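You operate a simulated robot arm through the tools that you are given. There is no shell and no other tool. Be economical: measure what you need, move in short steps, check, and stop when the job is done.

The job below is to be done with a simulated robot arm. You get a single attempt, and the scene is never put back.

## Task
Press the bush flush into the silver roller and rack it.
Fine: shut the white latch over it first; lever back, latch open, roller in the green rack. Where these are worked on the way, their far stop is far enough and under half their travel is too little: white latch.

It is judged by the outcome, as a careful person would: the job done as asked, and still so three seconds after it is handed in. It fails if anything else is knocked over, pushed out of place, dropped, spilled or broken.

## Robot
A 7-joint arm with a two-finger parallel gripper, fixed in place. Base frame: the origin is at the foot of the arm, x ahead of it, y to its left, z up; the work surface is at about z = 840. Units: mm, degrees, N and s.
With the tool pointing down near the work surface it reaches from about 240 to 680 mm from the base axis. Its first joint turns from -66.0 to 66.0 degrees. Payload 2.4 kg.
The tool frame sits at the grasp point between the pads (the TCP): z along the fingers, y along the line on which they close. The tips reach 30 mm beyond it. Largest opening 94 mm; finger width 28, thickness 10; the body of the gripper, 50 by 96 mm, starts 55 mm behind the TCP.
Orientation is that of the tool frame in the base frame, as a unit quaternion [w, x, y, z]. With the fingers straight down and closing along the base's y, the tool's x points along the base's -x, its y along +y and its z along -z.

## Interface
- The arm moves only by the tool step_arm. Its argument "increments" is a list of rows, each a list of 7 numbers: the shift along the tool's x, y, z in mm, then the turn, a rotation vector about the tool's x, y, z in degrees, then the finger opening in mm, from 0 to 94. In form: [[tx, ty, tz, ax, ay, az, fingers], ...]. A call has 1 to 8 rows; each row shifts and turns the commanded pose from where the row before left it, along the tool's axes as they then stand. A row lasts 0.2 s, in which the tool goes at most 50 mm and 8.6 degrees; a call with a longer step from one row to the next is refused whole, and so is a gripper value outside its range. A pose out of reach is approached as far as the arm can. The call stops where the force on the tool passes 70 N (or 10 N more than at its start, if that is more) or the arm is blocked; 0.2 s more then pass. Each finger travels about 153 mm/s and halts on what it meets, pressing with about 38 N; the grip force reading is that of the motor and also rises with nothing between the fingers. The clock runs only during rows and for 0.2 s after the last one: add rows that do not move to give the fingers time. The reply holds the time, the measured pose of the TCP, the force on the tool along the base axes, the opening and the grip force, in the units named above and with some noise, with the torque about the TCP (base axes, N m) and any sound that the robot's microphone picked up, and new pictures: "show" is both (left out), scene, wrist or none.
- Cameras (640 x 400 px; columns grow to the right, rows downward): "scene" is fixed at [51.7, 490.2, 1447.8]; the picture's right is [-0.57, -0.82, 0.00], its down [-0.45, 0.31, -0.84] and it looks along [0.69, -0.48, -0.54] (base axes); focal length 321 px, centre (320, 200). "wrist" rides on the gripper at [76, 14, -103] in the tool frame; the picture's right is [-0.18, 0.98, 0.00], its down [-0.75, -0.14, -0.64] and it looks along [-0.63, -0.12, 0.77] (tool axes); focal length 243 px, centre (320, 200).
- point_at(camera, pixels): there is no depth. For up to 12 entries [column, row, z] of the newest picture of that camera ("zoom" is the newest enlarged one), the place [x, y] in the base frame at which the ray of that pixel passes the height z, good to about 3 mm. No time passes.
- close_up(camera, box): a new picture of the part [left, top, right, bottom] of that camera's present view, enlarged. No time passes.
- finish_job(): hands the job in; it is judged then, once.

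Work in short steps. Measure before you move; look again where a grasp or a placing could have gone wrong, and mend it. You have 80 turns and 200 pictures in all, those below and enlarged ones among them. Open the gripper and draw the arm clear of the work before you hand the job in, unless the task says otherwise; then end with one line.

The tools are called after ">>>" by a JSON object that holds its "name" and its "arguments". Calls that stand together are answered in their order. step_arm: Moves the arm, as the interface text tells. Its arguments: {"type":"object","properties":{"increments":{"type":"array"},"show":{"type":"string","enum":["both","scene","wrist","none"]}},"required":["increments"]} The other tools are called the same way: point_at (camera, pixels) gives the place at which the rays of pixels pass given heights; close_up (camera, box) takes an enlarged picture of a part of a camera's view; finish_job () hands the job in.

At the start:

```text
t: 0.0
tool_pos: [248.5, 226.7, 1264.0]
ee_rot: [0.001, 0.0, 1.0, 0.001]
contact_force: [-0.1, 0.0, -0.3]
ft_torque: [-0.03, -0.02, 0.0]
width: 94.1
gripper_force: 0.1
```

scene: 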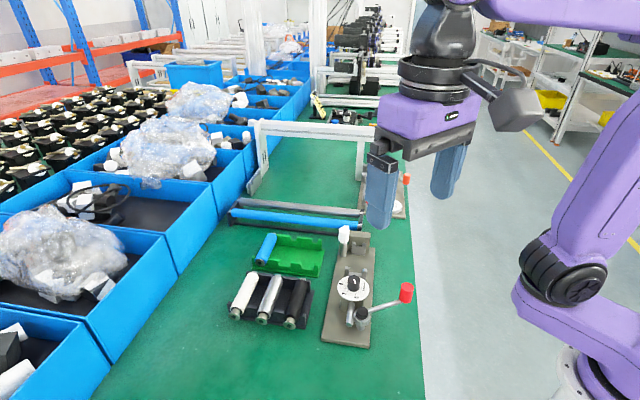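
wrist: 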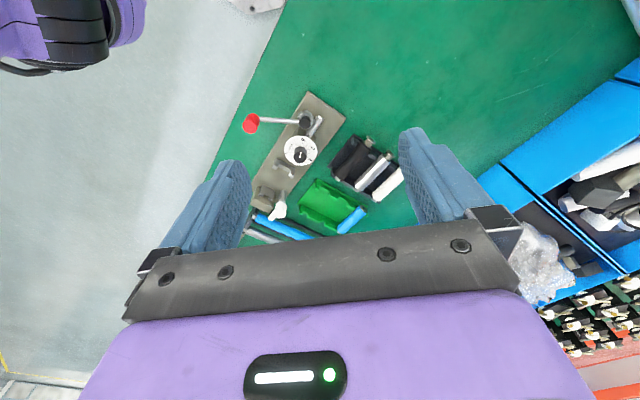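

The scene shows a fixture with a red-knobbed lever, rollers in a black tray, and a green rack. I'll enlarge both views of the work area.

>>> {"name": "close_up", "arguments": {"camera": "scene", "box": [215, 210, 425, 350]}}

>>> {"name": "close_up", "arguments": {"camera": "wrist", "box": [225, 80, 425, 250]}}

>>> {"name": "close_up", "arguments": {"camera": "scene", "box": [315, 220, 420, 350]}}

```text
2.86 times, centred on (320, 280) of scene
```

zoom: 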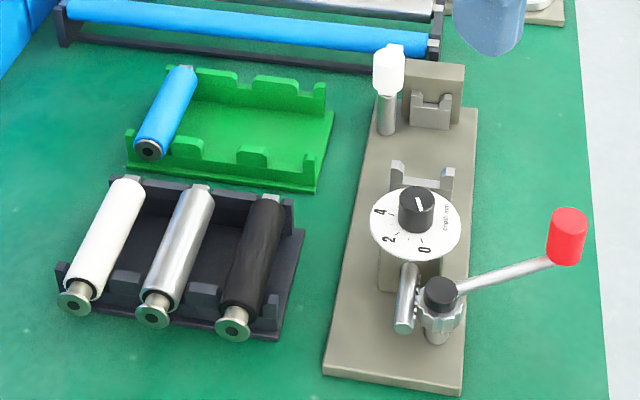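

```text
2.35 times, centred on (325, 165) of wrist
```

zoom: 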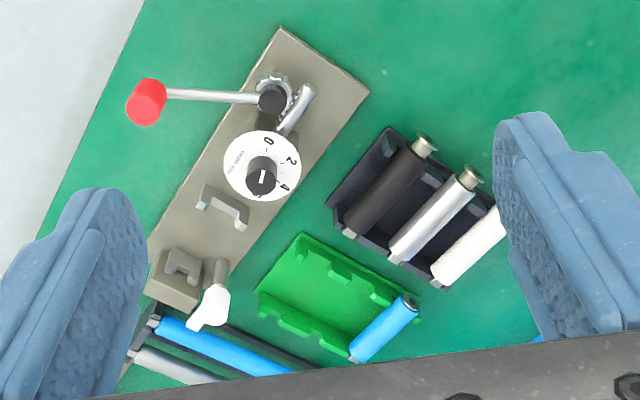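

```text
3.08 times, centred on (368, 285) of scene
```

zoom: 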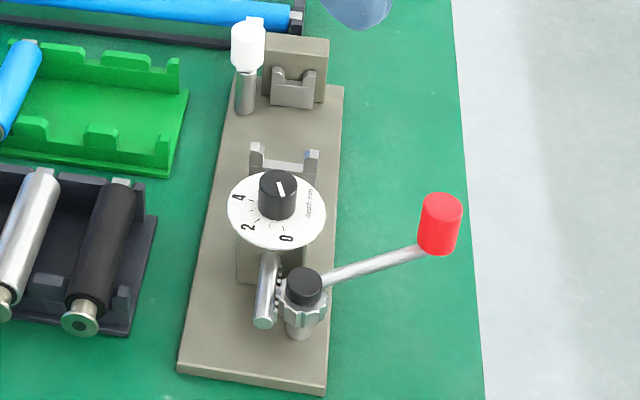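

I'll measure the main features: fixture plate, dial, lever knob, latch, tray rollers, green rack.

>>> {"name": "point_at", "arguments": {"camera": "zoom", "pixels": [[180, 368, 850], [325, 393, 850], [343, 88, 850], [277, 210, 930], [440, 222, 930], [248, 45, 920], [245, 110, 852], [285, 165, 880], [293, 90, 880], [262, 320, 890], [305, 285, 900], [300, 335, 852]]}}

>>> {"name": "point_at", "arguments": {"camera": "scene", "pixels": [[261, 318, 870], [279, 276, 870], [290, 323, 870], [235, 315, 870], [251, 266, 840], [315, 276, 840], [323, 239, 840], [262, 258, 870], [273, 236, 870], [229, 317, 840], [296, 329, 840]]}}

```text
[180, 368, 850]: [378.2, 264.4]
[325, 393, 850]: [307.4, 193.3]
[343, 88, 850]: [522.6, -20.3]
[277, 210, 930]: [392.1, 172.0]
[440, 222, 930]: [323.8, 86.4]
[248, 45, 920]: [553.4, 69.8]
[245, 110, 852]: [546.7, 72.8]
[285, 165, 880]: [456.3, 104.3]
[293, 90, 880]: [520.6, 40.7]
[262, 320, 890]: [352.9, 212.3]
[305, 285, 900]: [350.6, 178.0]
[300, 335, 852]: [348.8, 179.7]
```

```text
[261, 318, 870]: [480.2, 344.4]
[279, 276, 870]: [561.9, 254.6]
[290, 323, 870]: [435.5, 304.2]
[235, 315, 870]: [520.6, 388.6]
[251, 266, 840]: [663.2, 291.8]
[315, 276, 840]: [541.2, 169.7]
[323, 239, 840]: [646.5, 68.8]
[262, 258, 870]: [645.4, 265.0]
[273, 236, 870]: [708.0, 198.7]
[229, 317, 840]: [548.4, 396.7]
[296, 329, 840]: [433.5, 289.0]
```

Everything lies on axes turned about -45°. I'll turn the tool to match, and lower it for a good view of fixture.

>>> {"name": "step_arm", "arguments": {"increments": [[-16, 16, 43, 0, 0, 0, 94], [-16, 16, 43, 0, 0, 0, 94], [0, 0, 0, 0, 0, 7.5, 94], [0, 0, 0, 0, 0, 7.5, 94], [0, 0, 0, 0, 0, 7.5, 94], [0, 0, 0, 0, 0, 7.5, 94], [0, 0, 0, 0, 0, 7.5, 94], [0, 0, 0, 0, 0, 7.5, 94]]}}

```text
t: 1.8
tool_pos: [278.3, 260.0, 1176.1]
ee_rot: [0.0, 0.384, 0.923, 0.001]
contact_force: [-1.1, 0.8, 0.7]
ft_torque: [0.02, 0.02, -0.02]
width: 94.0
gripper_force: 0.0
```

scene: 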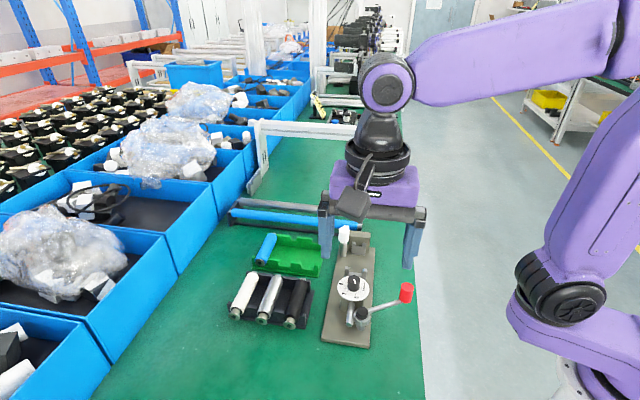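
wrist: 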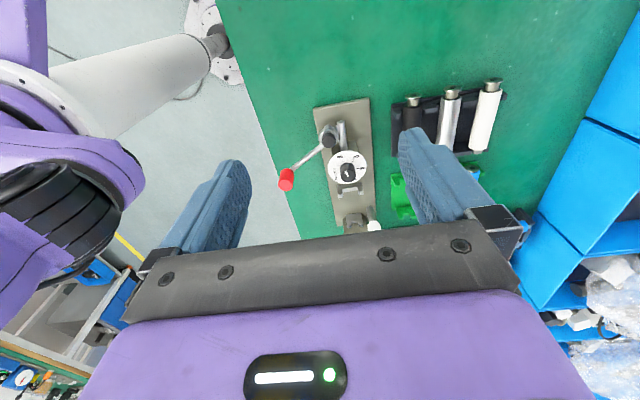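

Now aligned. Enlarging fixture and tray from the wrist.

>>> {"name": "close_up", "arguments": {"camera": "wrist", "box": [265, 90, 425, 240]}}

>>> {"name": "close_up", "arguments": {"camera": "scene", "box": [320, 265, 400, 325]}}

>>> {"name": "close_up", "arguments": {"camera": "wrist", "box": [310, 115, 390, 205]}}

```text
2.67 times, centred on (345, 165) of wrist
```

zoom: 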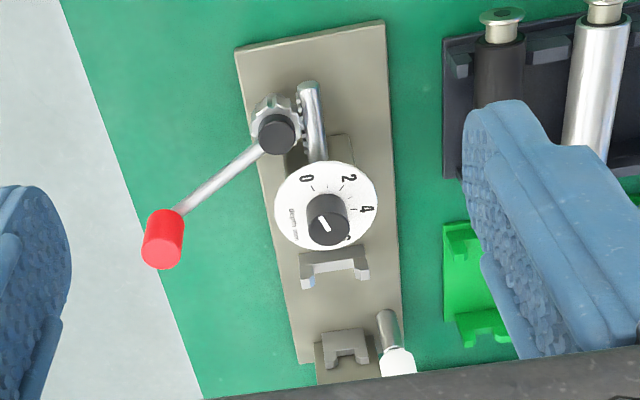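

```text
6.67 times, centred on (360, 295) of scene
```

zoom: 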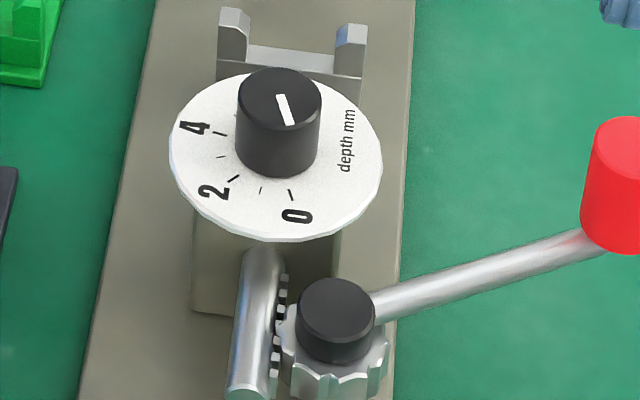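

```text
4.44 times, centred on (350, 160) of wrist
```

zoom: 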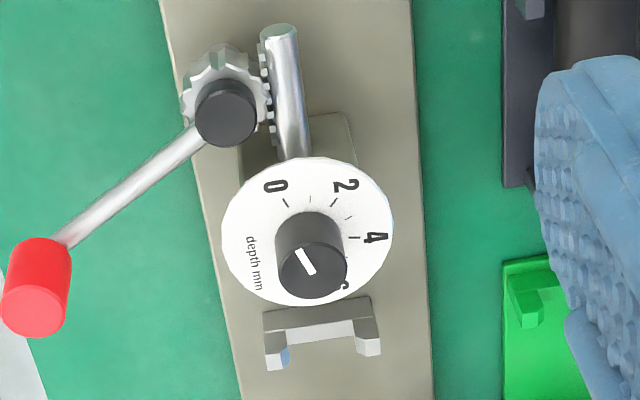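

The dial points to 0 (flush). Now I move along the fixture axis to look at the latch and rear stop.

>>> {"name": "step_arm", "arguments": {"increments": [[-43, 5, 10, 0, 0, 0, 94], [-43, 5, 10, 0, 0, 0, 94], [-43, 5, 10, 0, 0, 0, 94], [0, 0, 0, 0, 0, 0, 94]], "show": "wrist"}}

>>> {"name": "close_up", "arguments": {"camera": "wrist", "box": [270, 60, 400, 160]}}

>>> {"name": "close_up", "arguments": {"camera": "scene", "box": [320, 215, 390, 285]}}

```text
t: 2.8
tool_pos: [382.8, 180.2, 1147.9]
ee_rot: [0.001, 0.384, 0.923, 0.002]
contact_force: [0.0, -0.4, -0.2]
ft_torque: [0.0, 0.01, 0.0]
width: 94.2
gripper_force: 0.1
```

wrist: 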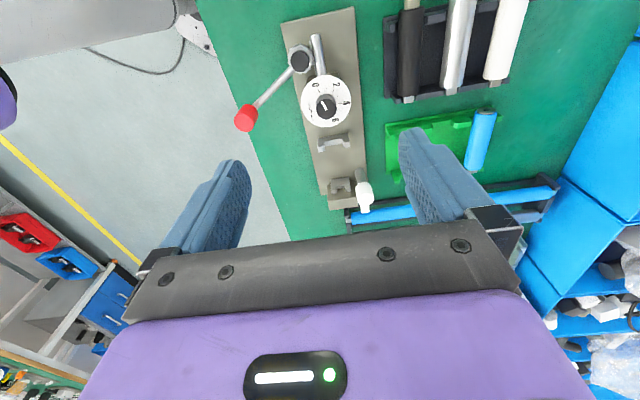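

```text
4.00 times, centred on (335, 110) of wrist
```

zoom: 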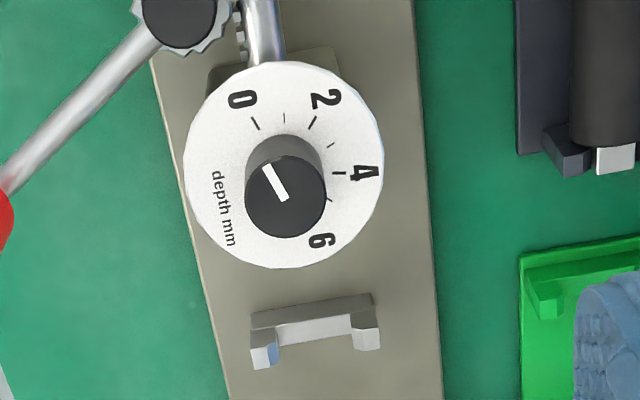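

```text
5.71 times, centred on (355, 250) of scene
```

zoom: 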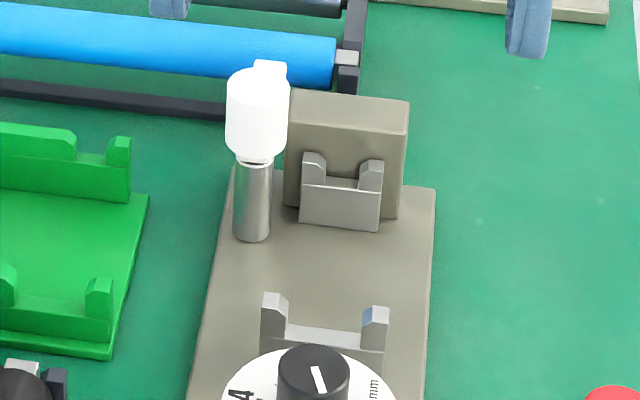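

Pointer confirmed at 0. Look closer at the latch.

>>> {"name": "close_up", "arguments": {"camera": "wrist", "box": [310, 150, 400, 220]}}

>>> {"name": "close_up", "arguments": {"camera": "scene", "box": [330, 220, 370, 262]}}

>>> {"name": "close_up", "arguments": {"camera": "wrist", "box": [380, 0, 540, 180]}}

>>> {"name": "close_up", "arguments": {"camera": "scene", "box": [225, 225, 330, 335]}}

```text
5.71 times, centred on (355, 185) of wrist
```

zoom: 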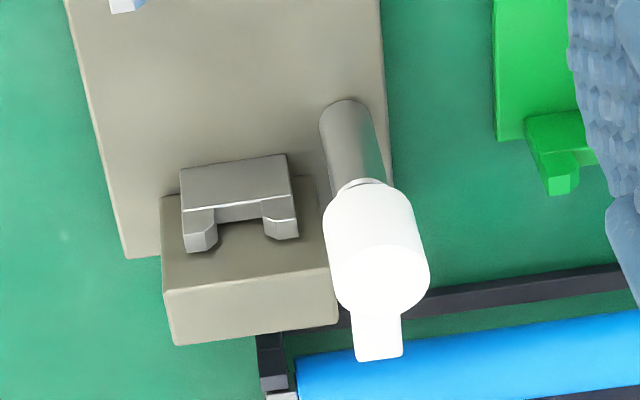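

```text
9.52 times, centred on (350, 241) of scene
```

zoom: 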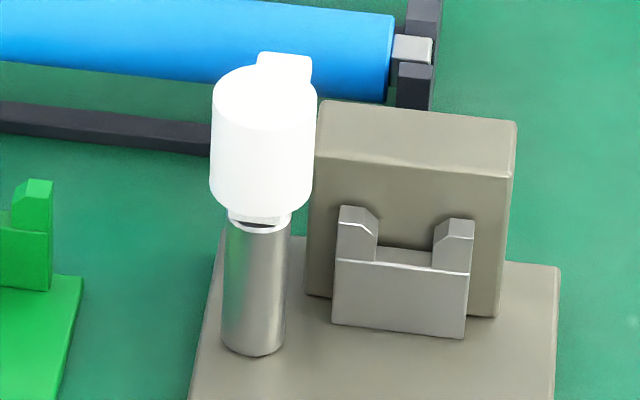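

```text
2.22 times, centred on (460, 90) of wrist
```

zoom: 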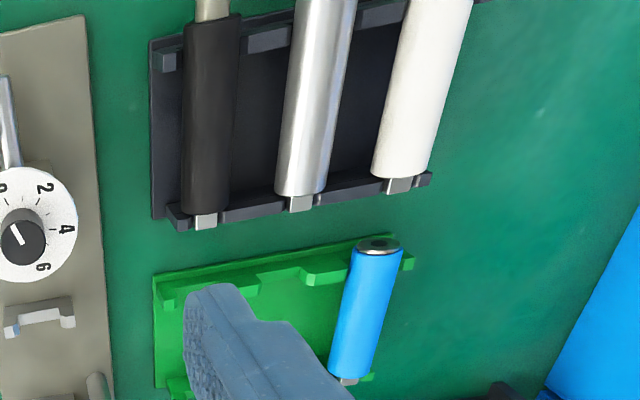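

```text
3.64 times, centred on (278, 280) of scene
```

zoom: 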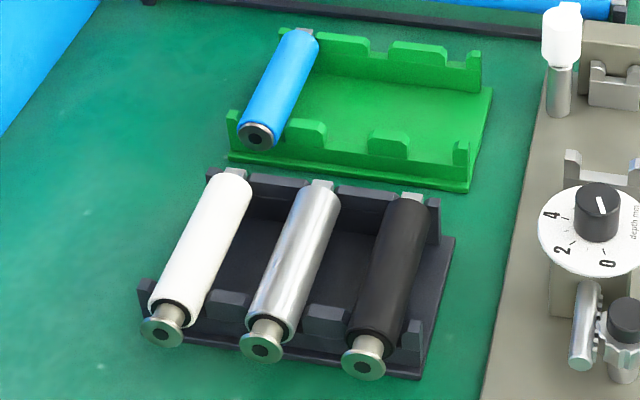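

The latch is a vertical post with a white cap and tab. I'll triangulate key features with both cameras.

>>> {"name": "point_at", "arguments": {"camera": "wrist", "pixels": [[281, 22, 850], [354, 7, 850], [321.4, 195.2, 850], [365.2, 196.9, 900], [365.2, 212.7, 900], [359.7, 169.3, 850], [340.8, 185.7, 880], [333.2, 144.5, 880], [325.5, 104, 900], [299, 58, 900], [245, 116, 900], [315, 35, 880]]}}

>>> {"name": "point_at", "arguments": {"camera": "scene", "pixels": [[344.1, 230, 900], [346.5, 225.8, 900], [343, 255.7, 850], [358.7, 247.9, 880], [355.5, 275.7, 880], [353.2, 281.5, 900], [346.5, 347, 850]]}}

```text
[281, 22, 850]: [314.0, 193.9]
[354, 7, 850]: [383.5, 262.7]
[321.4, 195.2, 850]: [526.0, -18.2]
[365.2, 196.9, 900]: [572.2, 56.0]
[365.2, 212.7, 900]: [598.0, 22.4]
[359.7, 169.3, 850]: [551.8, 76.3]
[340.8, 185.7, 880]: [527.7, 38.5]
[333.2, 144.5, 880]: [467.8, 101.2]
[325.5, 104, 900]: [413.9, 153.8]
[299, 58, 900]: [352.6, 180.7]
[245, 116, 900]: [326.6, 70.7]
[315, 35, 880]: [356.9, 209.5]
```

```text
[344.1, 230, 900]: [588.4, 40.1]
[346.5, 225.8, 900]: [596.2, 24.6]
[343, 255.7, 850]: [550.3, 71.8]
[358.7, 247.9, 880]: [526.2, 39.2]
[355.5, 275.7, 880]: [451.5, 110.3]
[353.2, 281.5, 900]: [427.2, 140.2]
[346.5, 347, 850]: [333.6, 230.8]
```

Axis is ≈ t=400 on a -45° line; post at s≈338. I go closer to the latch, staying above everything (tips ≥ 970).

>>> {"name": "step_arm", "arguments": {"increments": [[-31, 11, 33, 0, 0, 0, 94], [-31, 11, 33, 0, 0, 0, 94], [-31, 11, 33, 0, 0, 0, 94], [-31, 11, 33, 0, 0, 0, 94], [0, 0, 0, 0, 0, 0, 94]], "show": "both"}}

>>> {"name": "close_up", "arguments": {"camera": "wrist", "box": [240, 80, 400, 240]}}

```text
t: 4.0
tool_pos: [500.3, 124.3, 1015.0]
ee_rot: [0.001, 0.384, 0.923, 0.002]
contact_force: [0.9, 0.0, -0.2]
ft_torque: [-0.02, 0.03, -0.02]
width: 93.8
gripper_force: 0.1
```

scene: 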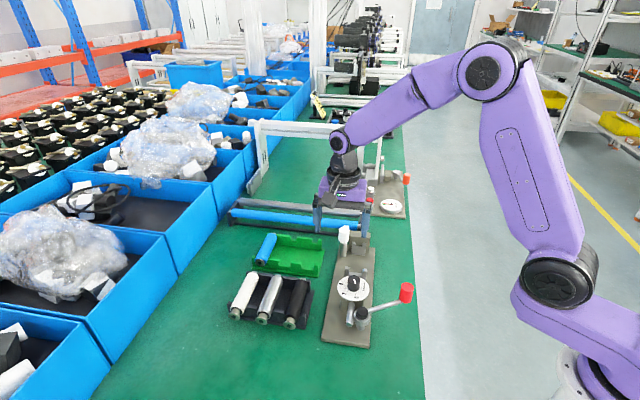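
wrist: 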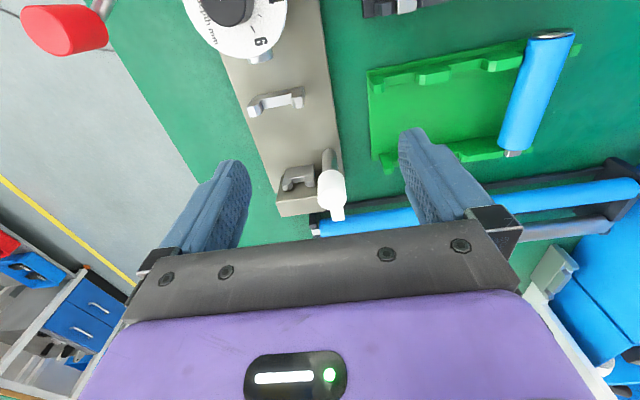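

```text
2.50 times, centred on (320, 160) of wrist
```

zoom: 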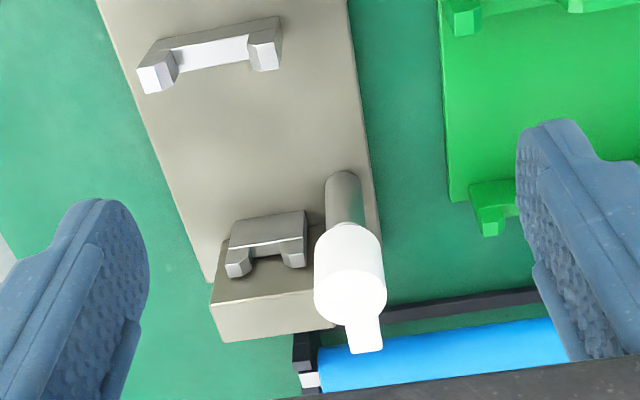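

>>> {"name": "point_at", "arguments": {"camera": "wrist", "pixels": [[332, 196, 935], [338, 221.2, 935], [317, 193, 935], [346, 193, 935], [333, 212, 935], [296.8, 182.4, 880], [329.5, 153, 850], [275, 100, 880], [250, 115, 880], [304, 106, 880], [263, 55, 900]]}}

>>> {"name": "close_up", "arguments": {"camera": "wrist", "box": [180, 0, 310, 120]}}

```text
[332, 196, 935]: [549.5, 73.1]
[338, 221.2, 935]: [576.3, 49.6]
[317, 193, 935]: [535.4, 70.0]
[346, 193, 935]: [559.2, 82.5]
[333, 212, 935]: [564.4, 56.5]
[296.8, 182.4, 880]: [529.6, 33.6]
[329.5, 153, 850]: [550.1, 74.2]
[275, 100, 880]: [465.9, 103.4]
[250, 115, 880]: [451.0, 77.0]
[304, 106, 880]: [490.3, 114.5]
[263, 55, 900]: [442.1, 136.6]
```

```text
3.33 times, centred on (245, 60) of wrist
```

zoom: 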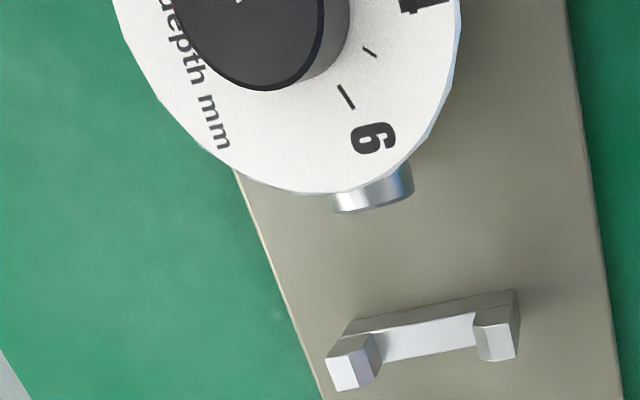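

Cap top z≈935, tab reaches 35 mm; it must turn ~90° clockwise from above so that it lies over the cradle. Next, view the tray from close.

>>> {"name": "step_arm", "arguments": {"increments": [[35, 22, 0, 0, 0, 0, 94], [35, 22, 0, 0, 0, 0, 94], [35, 22, 0, 0, 0, 0, 94], [35, 22, 0, 0, 0, 0, 94], [35, 22, 0, 0, 0, 0, 94], [35, 22, 0, 0, 0, 0, 94], [0, 0, 0, 0, 0, 0, 94]], "show": "both"}}

>>> {"name": "close_up", "arguments": {"camera": "wrist", "box": [220, 60, 420, 240]}}

>>> {"name": "close_up", "arguments": {"camera": "scene", "box": [225, 260, 325, 335]}}

```text
t: 5.6
tool_pos: [444.6, 364.0, 1017.1]
ee_rot: [0.0, 0.384, 0.923, 0.001]
contact_force: [0.8, 0.7, 0.0]
ft_torque: [0.0, 0.0, 0.01]
width: 94.1
gripper_force: 0.1
```

scene: 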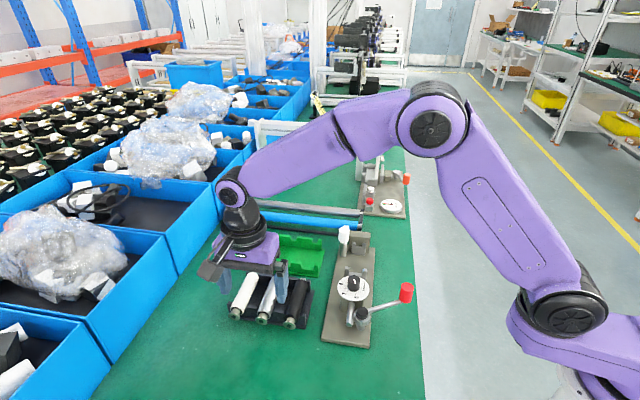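
wrist: 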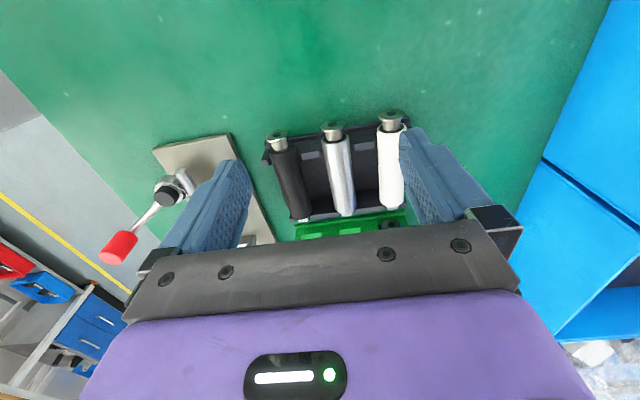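

```text
2.22 times, centred on (320, 150) of wrist
```

zoom: 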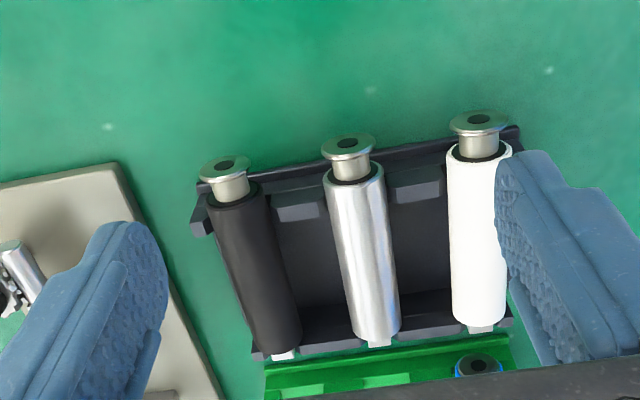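

```text
5.33 times, centred on (275, 298) of scene
```

zoom: 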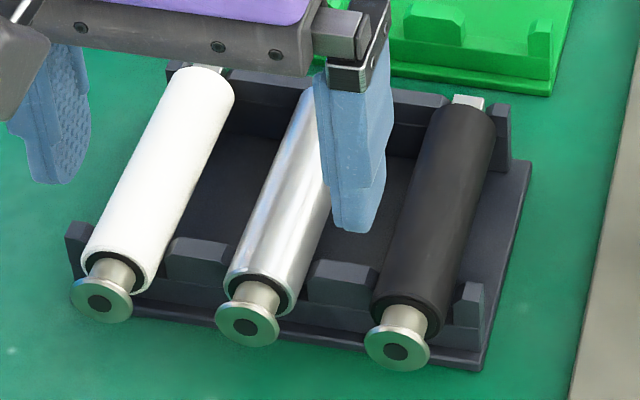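

>>> {"name": "point_at", "arguments": {"camera": "wrist", "pixels": [[332.6, 123.9, 875], [322.3, 141, 875], [348.4, 137.4, 875], [334.4, 213, 875], [356, 209.9, 875], [347, 215.3, 875], [277, 134.4, 875], [391, 116, 875]]}}

>>> {"name": "point_at", "arguments": {"camera": "scene", "pixels": [[261.5, 321.4, 875], [289.4, 326.4, 875], [234, 317, 875]]}}

```text
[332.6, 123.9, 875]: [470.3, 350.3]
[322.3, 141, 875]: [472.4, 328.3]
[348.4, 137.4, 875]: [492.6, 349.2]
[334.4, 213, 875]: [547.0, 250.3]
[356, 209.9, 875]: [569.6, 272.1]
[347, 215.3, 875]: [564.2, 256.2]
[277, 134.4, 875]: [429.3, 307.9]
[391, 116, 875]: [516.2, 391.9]
```

```text
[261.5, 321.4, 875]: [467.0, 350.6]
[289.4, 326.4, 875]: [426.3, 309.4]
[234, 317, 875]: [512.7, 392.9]
```

Silver roller: axis t≈580, z≈873, flange at s≈83, tang end s≈217, Ø30. I check the rear stop face position on the plate.

>>> {"name": "point_at", "arguments": {"camera": "scene", "pixels": [[358.5, 252.1, 848], [358.2, 254.8, 848], [344.6, 241.6, 900], [355.5, 240.2, 900], [334.5, 243, 890]]}}

>>> {"name": "close_up", "arguments": {"camera": "scene", "box": [335, 225, 385, 345]}}

>>> {"name": "close_up", "arguments": {"camera": "scene", "box": [335, 255, 385, 290]}}

```text
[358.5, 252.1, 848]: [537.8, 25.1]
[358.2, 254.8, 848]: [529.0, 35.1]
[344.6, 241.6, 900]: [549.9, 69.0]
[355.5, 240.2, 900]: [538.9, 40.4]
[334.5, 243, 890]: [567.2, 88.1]
```

```text
3.33 times, centred on (360, 285) of scene
```

zoom: 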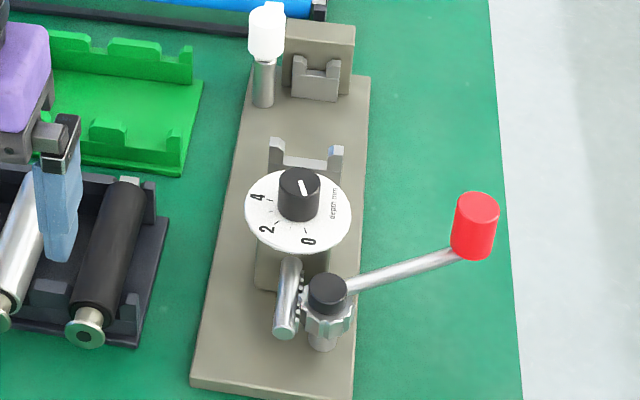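

```text
11.43 times, centred on (360, 272) of scene
```

zoom: 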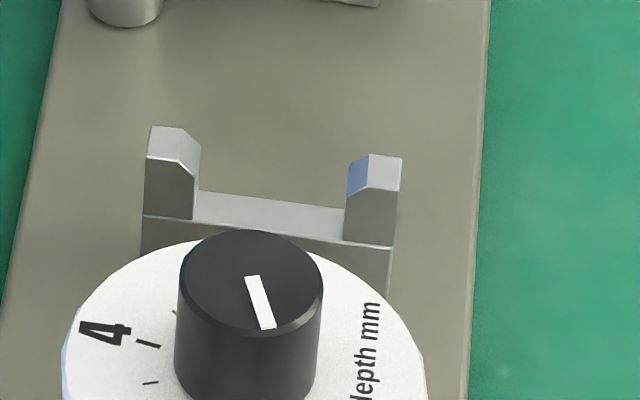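

Rear stop face s≈362, so the roller target has its tang end ≈358. Now hover over the silver roller (s≈152, t≈580) with a 48 mm opening.

>>> {"name": "step_arm", "arguments": {"increments": [[-32, 3, 26, 0, 0, 0, 48], [-32, 3, 26, 0, 0, 0, 48], [-31, 2, 26, 0, 0, 0, 48], [0, 0, 0, 0, 0, 0, 48]]}}

>>> {"name": "close_up", "arguments": {"camera": "wrist", "box": [200, 40, 440, 240]}}

>>> {"name": "close_up", "arguments": {"camera": "scene", "box": [225, 230, 325, 335]}}

```text
t: 6.6
tool_pos: [518.8, 300.6, 940.2]
ee_rot: [0.001, 0.383, 0.924, 0.002]
contact_force: [0.2, 0.4, -0.8]
ft_torque: [0.0, 0.0, 0.01]
width: 47.9
gripper_force: 0.1
```

scene: 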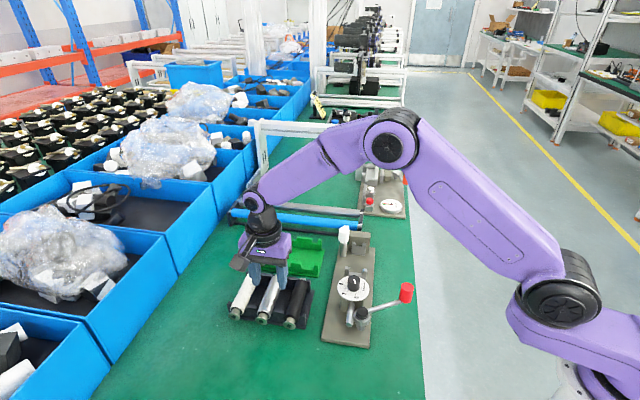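
wrist: 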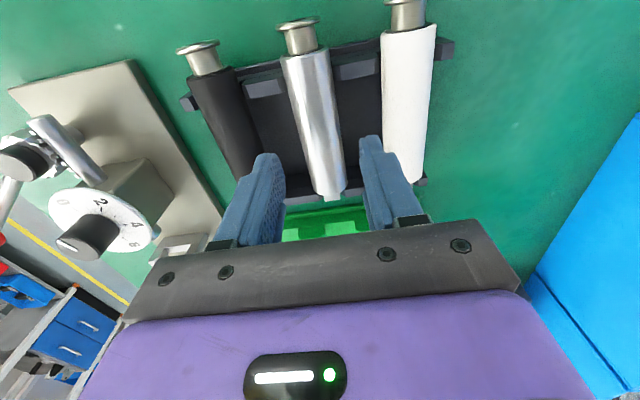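

```text
2.00 times, centred on (320, 140) of wrist
```

zoom: 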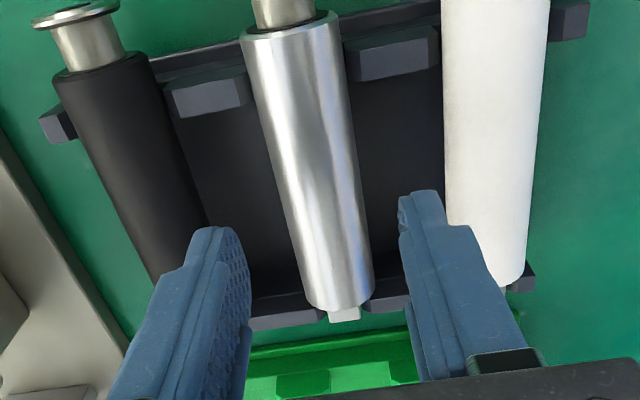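

```text
3.81 times, centred on (275, 282) of scene
```

zoom: 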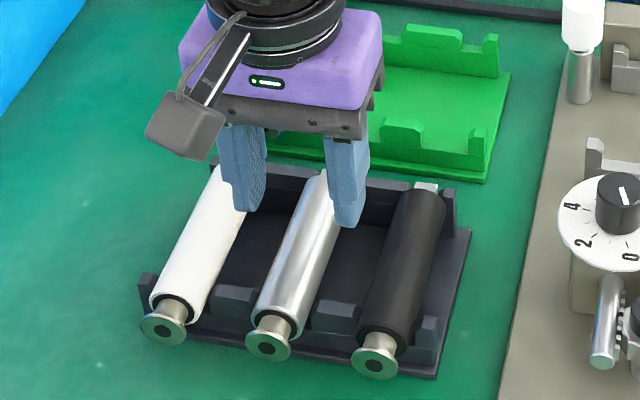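

Fingers straddle the silver roller evenly. Descend to z≈885 and close.

>>> {"name": "step_arm", "arguments": {"increments": [[0, 0, 28, 0, 0, 0, 48], [0, 0, 27, 0, 0, 0, 48], [0, 0, 0, 0, 0, 0, 48]]}}

>>> {"name": "close_up", "arguments": {"camera": "scene", "box": [225, 230, 325, 335]}}

```text
t: 7.4
tool_pos: [518.9, 303.1, 882.7]
ee_rot: [0.002, 0.383, 0.924, 0.001]
contact_force: [-0.3, 0.4, 0.0]
ft_torque: [-0.02, -0.01, 0.02]
width: 47.9
gripper_force: 0.1
```

scene: 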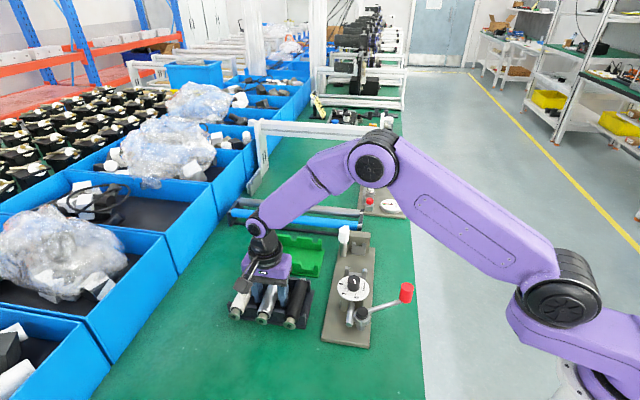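
wrist: 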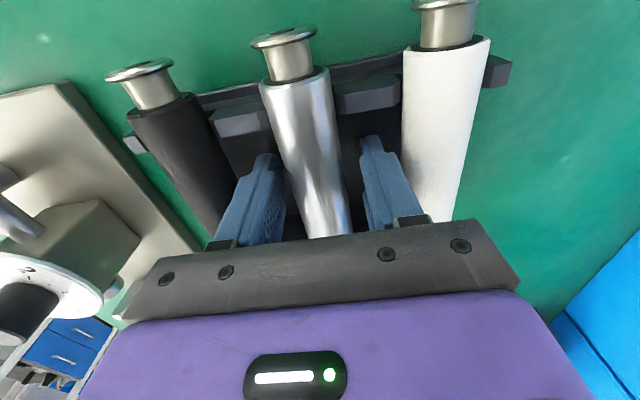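

```text
3.81 times, centred on (275, 282) of scene
```

zoom: 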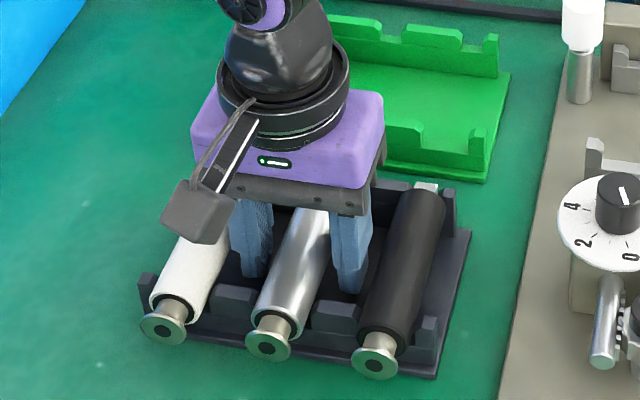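

Fingers are around the roller with clearance. Closing.

>>> {"name": "step_arm", "arguments": {"increments": [[0, 0, 0, 0, 0, 0, 36], [0, 0, 0, 0, 0, 0, 20], [0, 0, 0, 0, 0, 0, 20]], "show": "none"}}

```text
t: 8.2
tool_pos: [519.5, 301.4, 882.5]
ee_rot: [0.0, 0.383, 0.924, 0.001]
contact_force: [-1.7, -0.6, 0.7]
ft_torque: [-0.03, 0.0, -0.09]
width: 32.2
gripper_force: 38.1
```

Gripped at 32.2 mm. Lifting straight up and checking.

>>> {"name": "step_arm", "arguments": {"increments": [[0, 0, -15, 0, 0, 0, 20], [0, 0, -35, 0, 0, 0, 20], [0, 0, -45, 0, 0, 0, 20], [0, 0, 0, 0, 0, 0, 20]]}}

>>> {"name": "close_up", "arguments": {"camera": "wrist", "box": [200, 0, 440, 240]}}

>>> {"name": "close_up", "arguments": {"camera": "scene", "box": [225, 220, 325, 335]}}

```text
t: 9.2
tool_pos: [519.1, 302.2, 978.7]
ee_rot: [0.0, 0.383, 0.924, 0.0]
contact_force: [-0.3, -0.4, -1.9]
ft_torque: [0.0, -0.01, 0.03]
width: 32.2
gripper_force: 37.7
```

scene: 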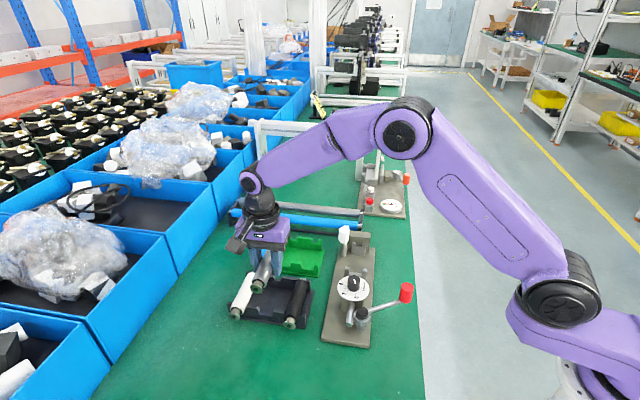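
wrist: 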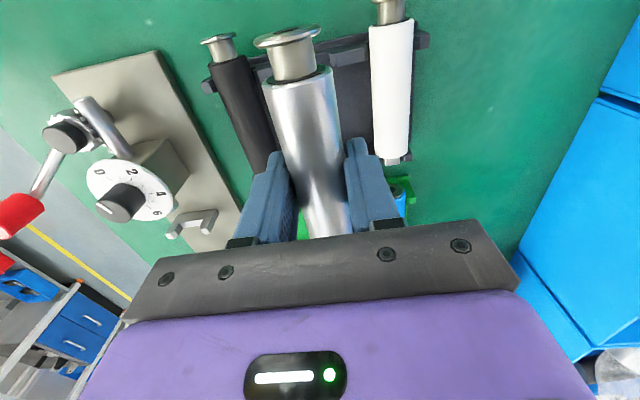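

```text
1.67 times, centred on (320, 120) of wrist
```

zoom: 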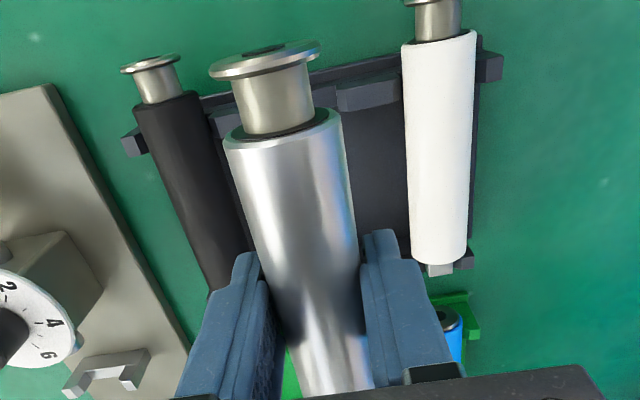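

```text
3.48 times, centred on (275, 278) of scene
```

zoom: 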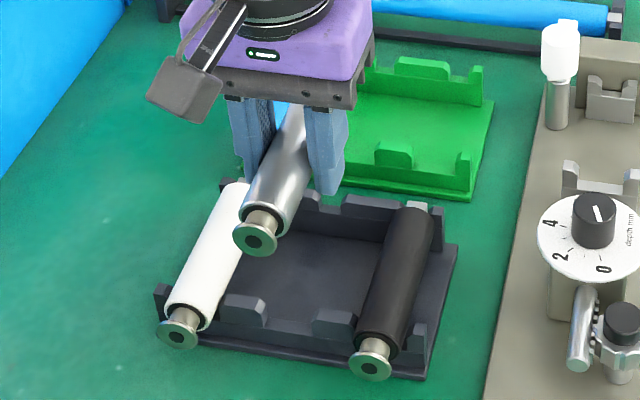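

Holding it. I check its pitch from the flange position (expected z≈969), and the place target.

>>> {"name": "point_at", "arguments": {"camera": "scene", "pixels": [[256.3, 289.5, 969]]}}

>>> {"name": "point_at", "arguments": {"camera": "wrist", "pixels": [[287.6, 30, 969], [187, 222, 865], [212, 221, 865]]}}

```text
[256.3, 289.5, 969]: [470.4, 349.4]
```

```text
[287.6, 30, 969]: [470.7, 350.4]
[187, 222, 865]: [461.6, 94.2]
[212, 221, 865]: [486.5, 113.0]
```

Roller is level; flange 68 mm behind TCP, axis 10 mm below TCP. Carry to above the fixture: s=293, t=400.

>>> {"name": "step_arm", "arguments": {"increments": [[-28, -36, 0, 0, 0, 0, 20], [-28, -36, 0, 0, 0, 0, 20], [-28, -36, 0, 0, 0, 0, 20], [-28, -36, 0, 0, 0, 0, 20], [-28, -36, 0, 0, 0, 0, 20], [0, 0, 0, 0, 0, 0, 20], [0, 0, 0, 0, 0, 0, 20]]}}

>>> {"name": "close_up", "arguments": {"camera": "wrist", "box": [200, 0, 440, 240]}}

>>> {"name": "close_up", "arguments": {"camera": "scene", "box": [310, 200, 410, 300]}}

```text
t: 10.8
tool_pos: [488.0, 75.2, 976.3]
ee_rot: [0.0, 0.383, 0.924, 0.001]
contact_force: [0.7, -0.3, -1.9]
ft_torque: [-0.06, 0.01, 0.03]
width: 29.0
gripper_force: 37.6
```

scene: 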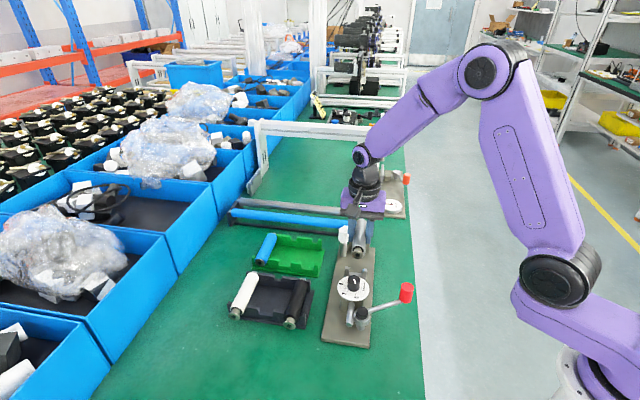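
wrist: 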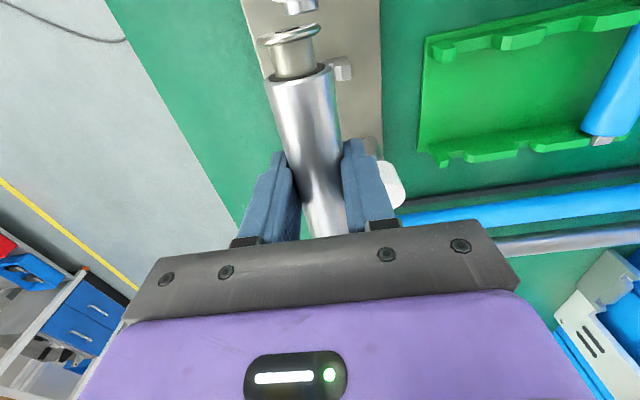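

```text
1.67 times, centred on (320, 120) of wrist
```

zoom: 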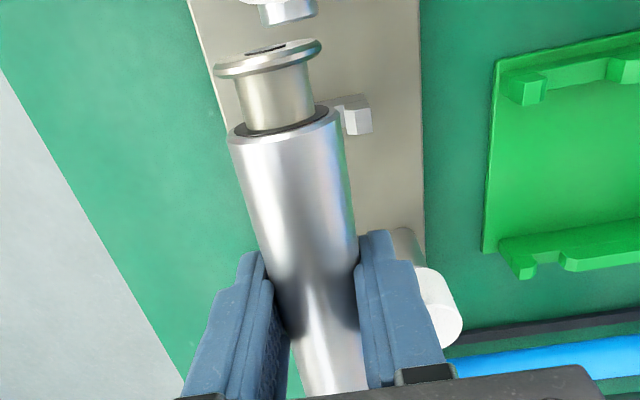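

```text
4.00 times, centred on (360, 250) of scene
```

zoom: 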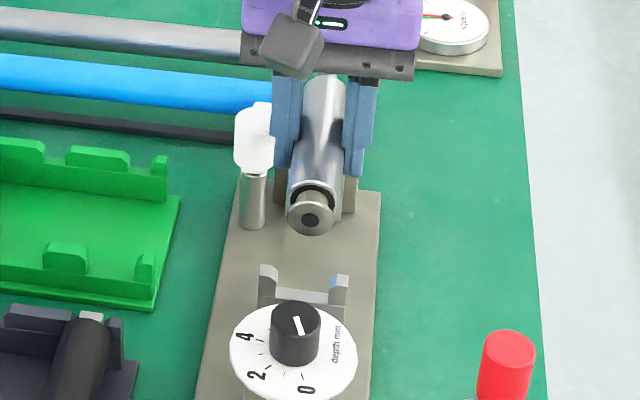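

Opening fell from 32.2 to 29.0, so the roller may have shifted in the grip. Check flange position.

>>> {"name": "point_at", "arguments": {"camera": "scene", "pixels": [[358, 255, 966], [358, 255, 960]]}}

>>> {"name": "point_at", "arguments": {"camera": "wrist", "pixels": [[288.8, 28.2, 966], [288.8, 28.2, 960], [291, 12, 880], [339.6, 71, 870]]}}

>>> {"name": "step_arm", "arguments": {"increments": [[0, 0, 0, 0, 0, 0, 20]], "show": "none"}}

```text
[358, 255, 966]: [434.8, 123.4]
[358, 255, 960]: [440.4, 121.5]
```

```text
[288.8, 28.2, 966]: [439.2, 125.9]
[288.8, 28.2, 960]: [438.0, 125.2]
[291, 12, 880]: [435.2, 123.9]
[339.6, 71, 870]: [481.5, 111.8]
```

```text
t: 11.2
tool_pos: [487.8, 75.7, 976.5]
ee_rot: [0.0, 0.383, 0.924, 0.001]
contact_force: [1.1, 0.1, -2.2]
ft_torque: [-0.03, -0.05, 0.02]
width: 29.4
gripper_force: 37.9
```

>>> {"name": "point_at", "arguments": {"camera": "wrist", "pixels": [[300, 12.5, 878], [310, 8, 878], [292, 0, 878], [326, 61, 880], [329, 75, 880], [342, 79, 880], [341, 57, 880]]}}

>>> {"name": "close_up", "arguments": {"camera": "wrist", "box": [260, 0, 380, 90]}}

```text
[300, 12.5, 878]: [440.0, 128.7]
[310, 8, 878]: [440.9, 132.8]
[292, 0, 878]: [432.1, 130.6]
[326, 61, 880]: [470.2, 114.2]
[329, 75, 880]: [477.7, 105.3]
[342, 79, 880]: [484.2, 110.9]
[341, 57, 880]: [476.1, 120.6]
```

```text
4.44 times, centred on (320, 45) of wrist
```

zoom: 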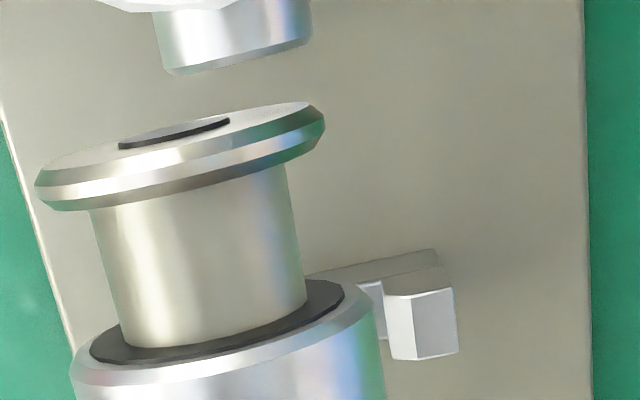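

>>> {"name": "point_at", "arguments": {"camera": "scene", "pixels": [[349.1, 273.6, 863], [362, 275.5, 863], [344.9, 271, 863], [366.4, 273.5, 863], [346, 265.7, 878], [365.2, 268.1, 878]]}}

>>> {"name": "close_up", "arguments": {"camera": "scene", "box": [335, 255, 385, 290]}}

```text
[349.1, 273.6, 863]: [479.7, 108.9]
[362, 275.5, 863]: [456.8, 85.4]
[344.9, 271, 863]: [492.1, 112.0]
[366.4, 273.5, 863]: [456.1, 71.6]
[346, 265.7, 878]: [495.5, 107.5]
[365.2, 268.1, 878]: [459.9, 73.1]
```

```text
11.43 times, centred on (360, 272) of scene
```

zoom: 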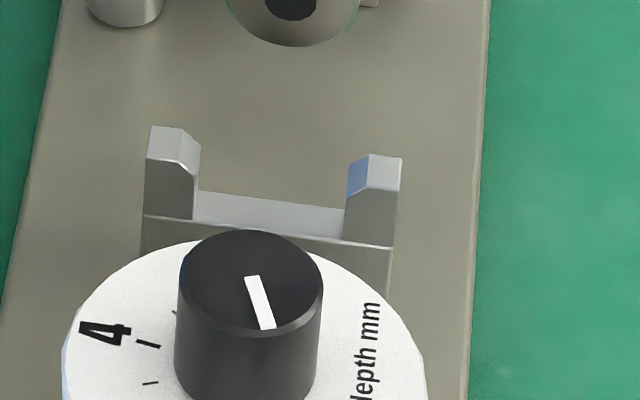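

Cradle centre t=400, ram tip s≈220. Shift +5 mm along axis and +1 sideways, then descend to just above the cradle.

>>> {"name": "step_arm", "arguments": {"increments": [[-5, 1, 0, 0, 0, 0, 20], [0, 0, 35, 0, 0, 0, 20], [0, 0, 33, 0, 0, 0, 20], [0, 0, 0, 0, 0, 0, 20], [0, 0, 0, 0, 0, 0, 20]]}}

>>> {"name": "close_up", "arguments": {"camera": "scene", "box": [325, 220, 395, 300]}}

>>> {"name": "close_up", "arguments": {"camera": "wrist", "box": [200, 0, 440, 200]}}

```text
t: 12.4
tool_pos: [493.1, 72.5, 909.7]
ee_rot: [0.001, 0.383, 0.924, 0.001]
contact_force: [0.9, -0.6, -2.8]
ft_torque: [-0.06, 0.01, 0.0]
width: 29.1
gripper_force: 37.8
```

scene: 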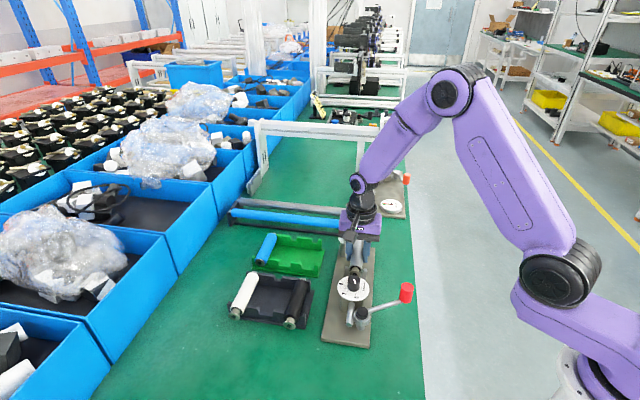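
wrist: 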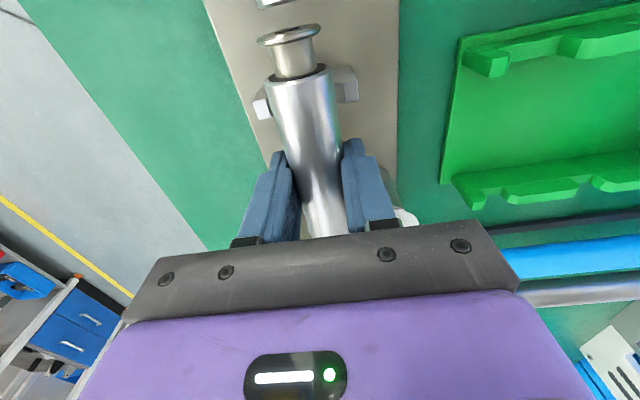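

```text
5.00 times, centred on (360, 260) of scene
```

zoom: 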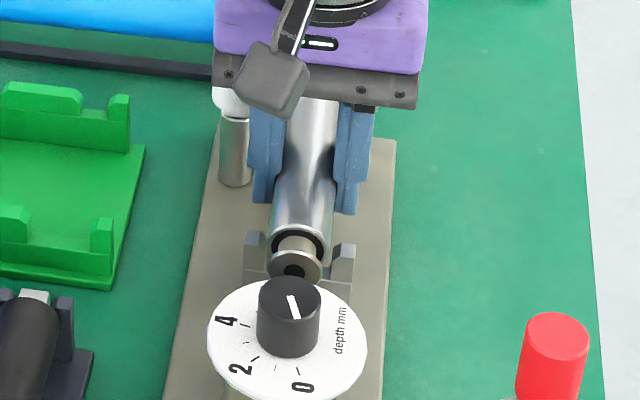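

```text
2.00 times, centred on (320, 100) of wrist
```

zoom: 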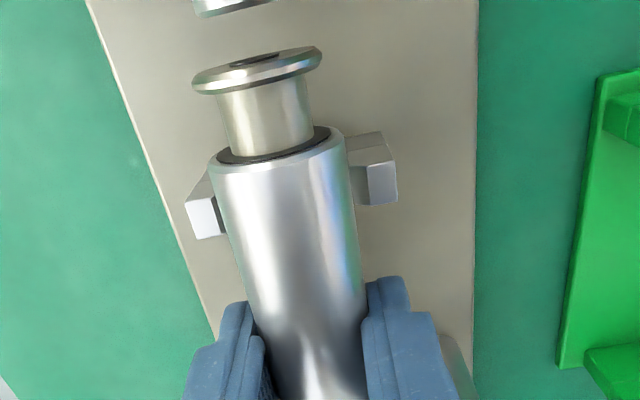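

Roller is aligned with the cradle (flange ~5 mm ahead of ram tip). Lower gently in small rows.

>>> {"name": "step_arm", "arguments": {"increments": [[0, 0.5, 5, 0, 0, 0, 20], [0, 0, 5, 0, 0, 0, 20], [0, 0, 4, 0, 0, 0, 20], [0, 0, 0, 0, 0, 0, 20]], "show": "wrist"}}

>>> {"name": "close_up", "arguments": {"camera": "wrist", "box": [200, 0, 440, 200]}}

>>> {"name": "close_up", "arguments": {"camera": "scene", "box": [325, 220, 395, 300]}}

```text
t: 13.4
tool_pos: [492.7, 72.6, 895.6]
ee_rot: [0.0, 0.383, 0.924, 0.002]
contact_force: [-9.8, -3.9, 18.8]
ft_torque: [-0.62, -0.6, -0.27]
width: 29.0
gripper_force: 38.1
```

wrist: 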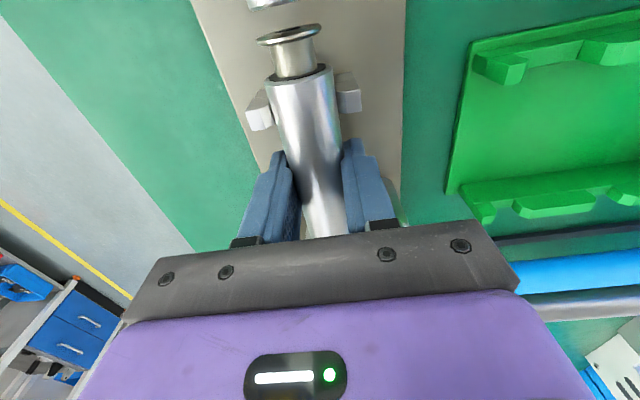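

```text
2.00 times, centred on (320, 100) of wrist
```

zoom: 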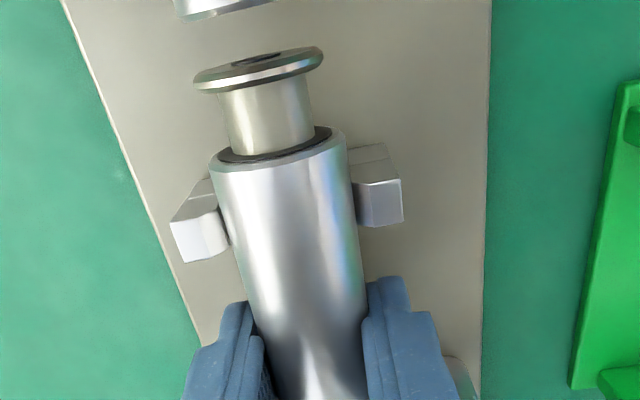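

```text
5.00 times, centred on (360, 260) of scene
```

zoom: 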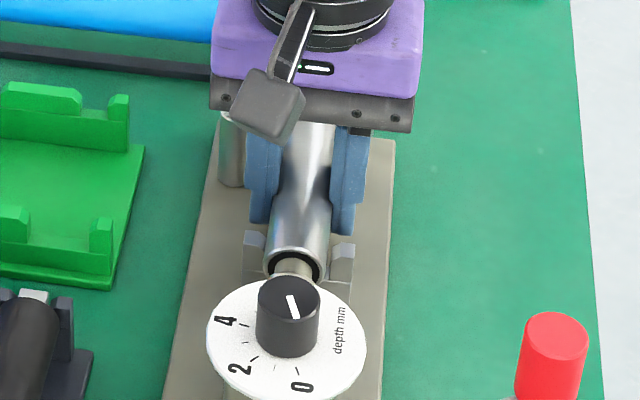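

Contact force 19 N up with ~10 N toward −t; the torque places it at the tang, on the +t prong chamfer. Ease 1.2 mm toward −t and continue a little.

>>> {"name": "step_arm", "arguments": {"increments": [[0, 0, -2, 0, 0, 0, 20], [0, -1.3, 0, 0, 0, 0, 20], [0, 0, 2, 0, 0, 0, 20], [0, 0, 0, 0, 0, 0, 20]], "show": "none"}}

```text
t: 14.4
tool_pos: [493.4, 73.0, 896.6]
ee_rot: [0.001, 0.384, 0.923, 0.001]
contact_force: [-8.3, -0.1, 20.6]
ft_torque: [-0.41, -0.46, -0.28]
width: 29.2
gripper_force: 37.7
```

>>> {"name": "step_arm", "arguments": {"increments": [[0, 0, -3, 0, 0, 0, 20], [0, -1.5, 0, 0, 0, 0, 20], [0, 0, 0, 0, 0, 0, 20]], "show": "none"}}

>>> {"name": "step_arm", "arguments": {"increments": [[0, 0, 3, 0, 0, 0, 20], [0, 0, 0, 0, 0, 0, 20], [0, 0, 0, 0, 0, 0, 20]], "show": "wrist"}}

>>> {"name": "close_up", "arguments": {"camera": "wrist", "box": [200, 0, 440, 200]}}

```text
t: 15.2
tool_pos: [492.1, 73.8, 899.4]
ee_rot: [0.002, 0.382, 0.924, 0.003]
contact_force: [7.2, 5.9, -5.2]
ft_torque: [0.22, -0.03, 0.47]
width: 29.1
gripper_force: 37.9
```

```text
t: 16.0
tool_pos: [492.1, 73.5, 894.8]
ee_rot: [0.002, 0.382, 0.924, 0.002]
contact_force: [7.3, 10.0, 7.1]
ft_torque: [0.1, -0.25, 0.52]
width: 29.2
gripper_force: 38.2
```

wrist: 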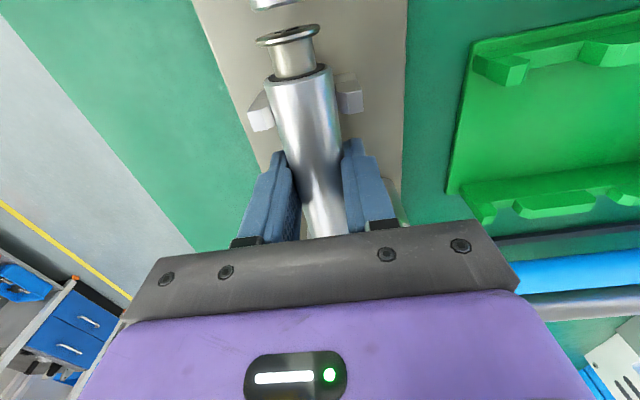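

```text
2.00 times, centred on (320, 100) of wrist
```

zoom: 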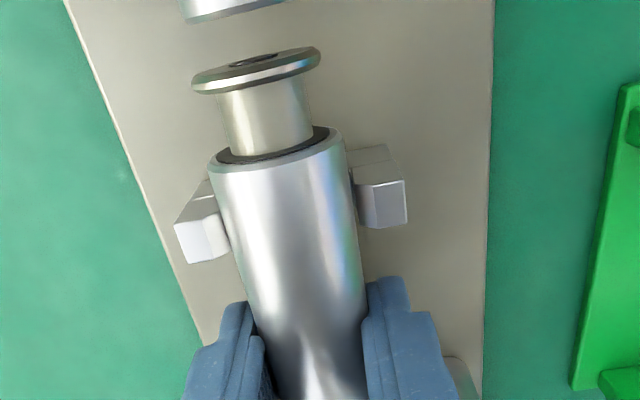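

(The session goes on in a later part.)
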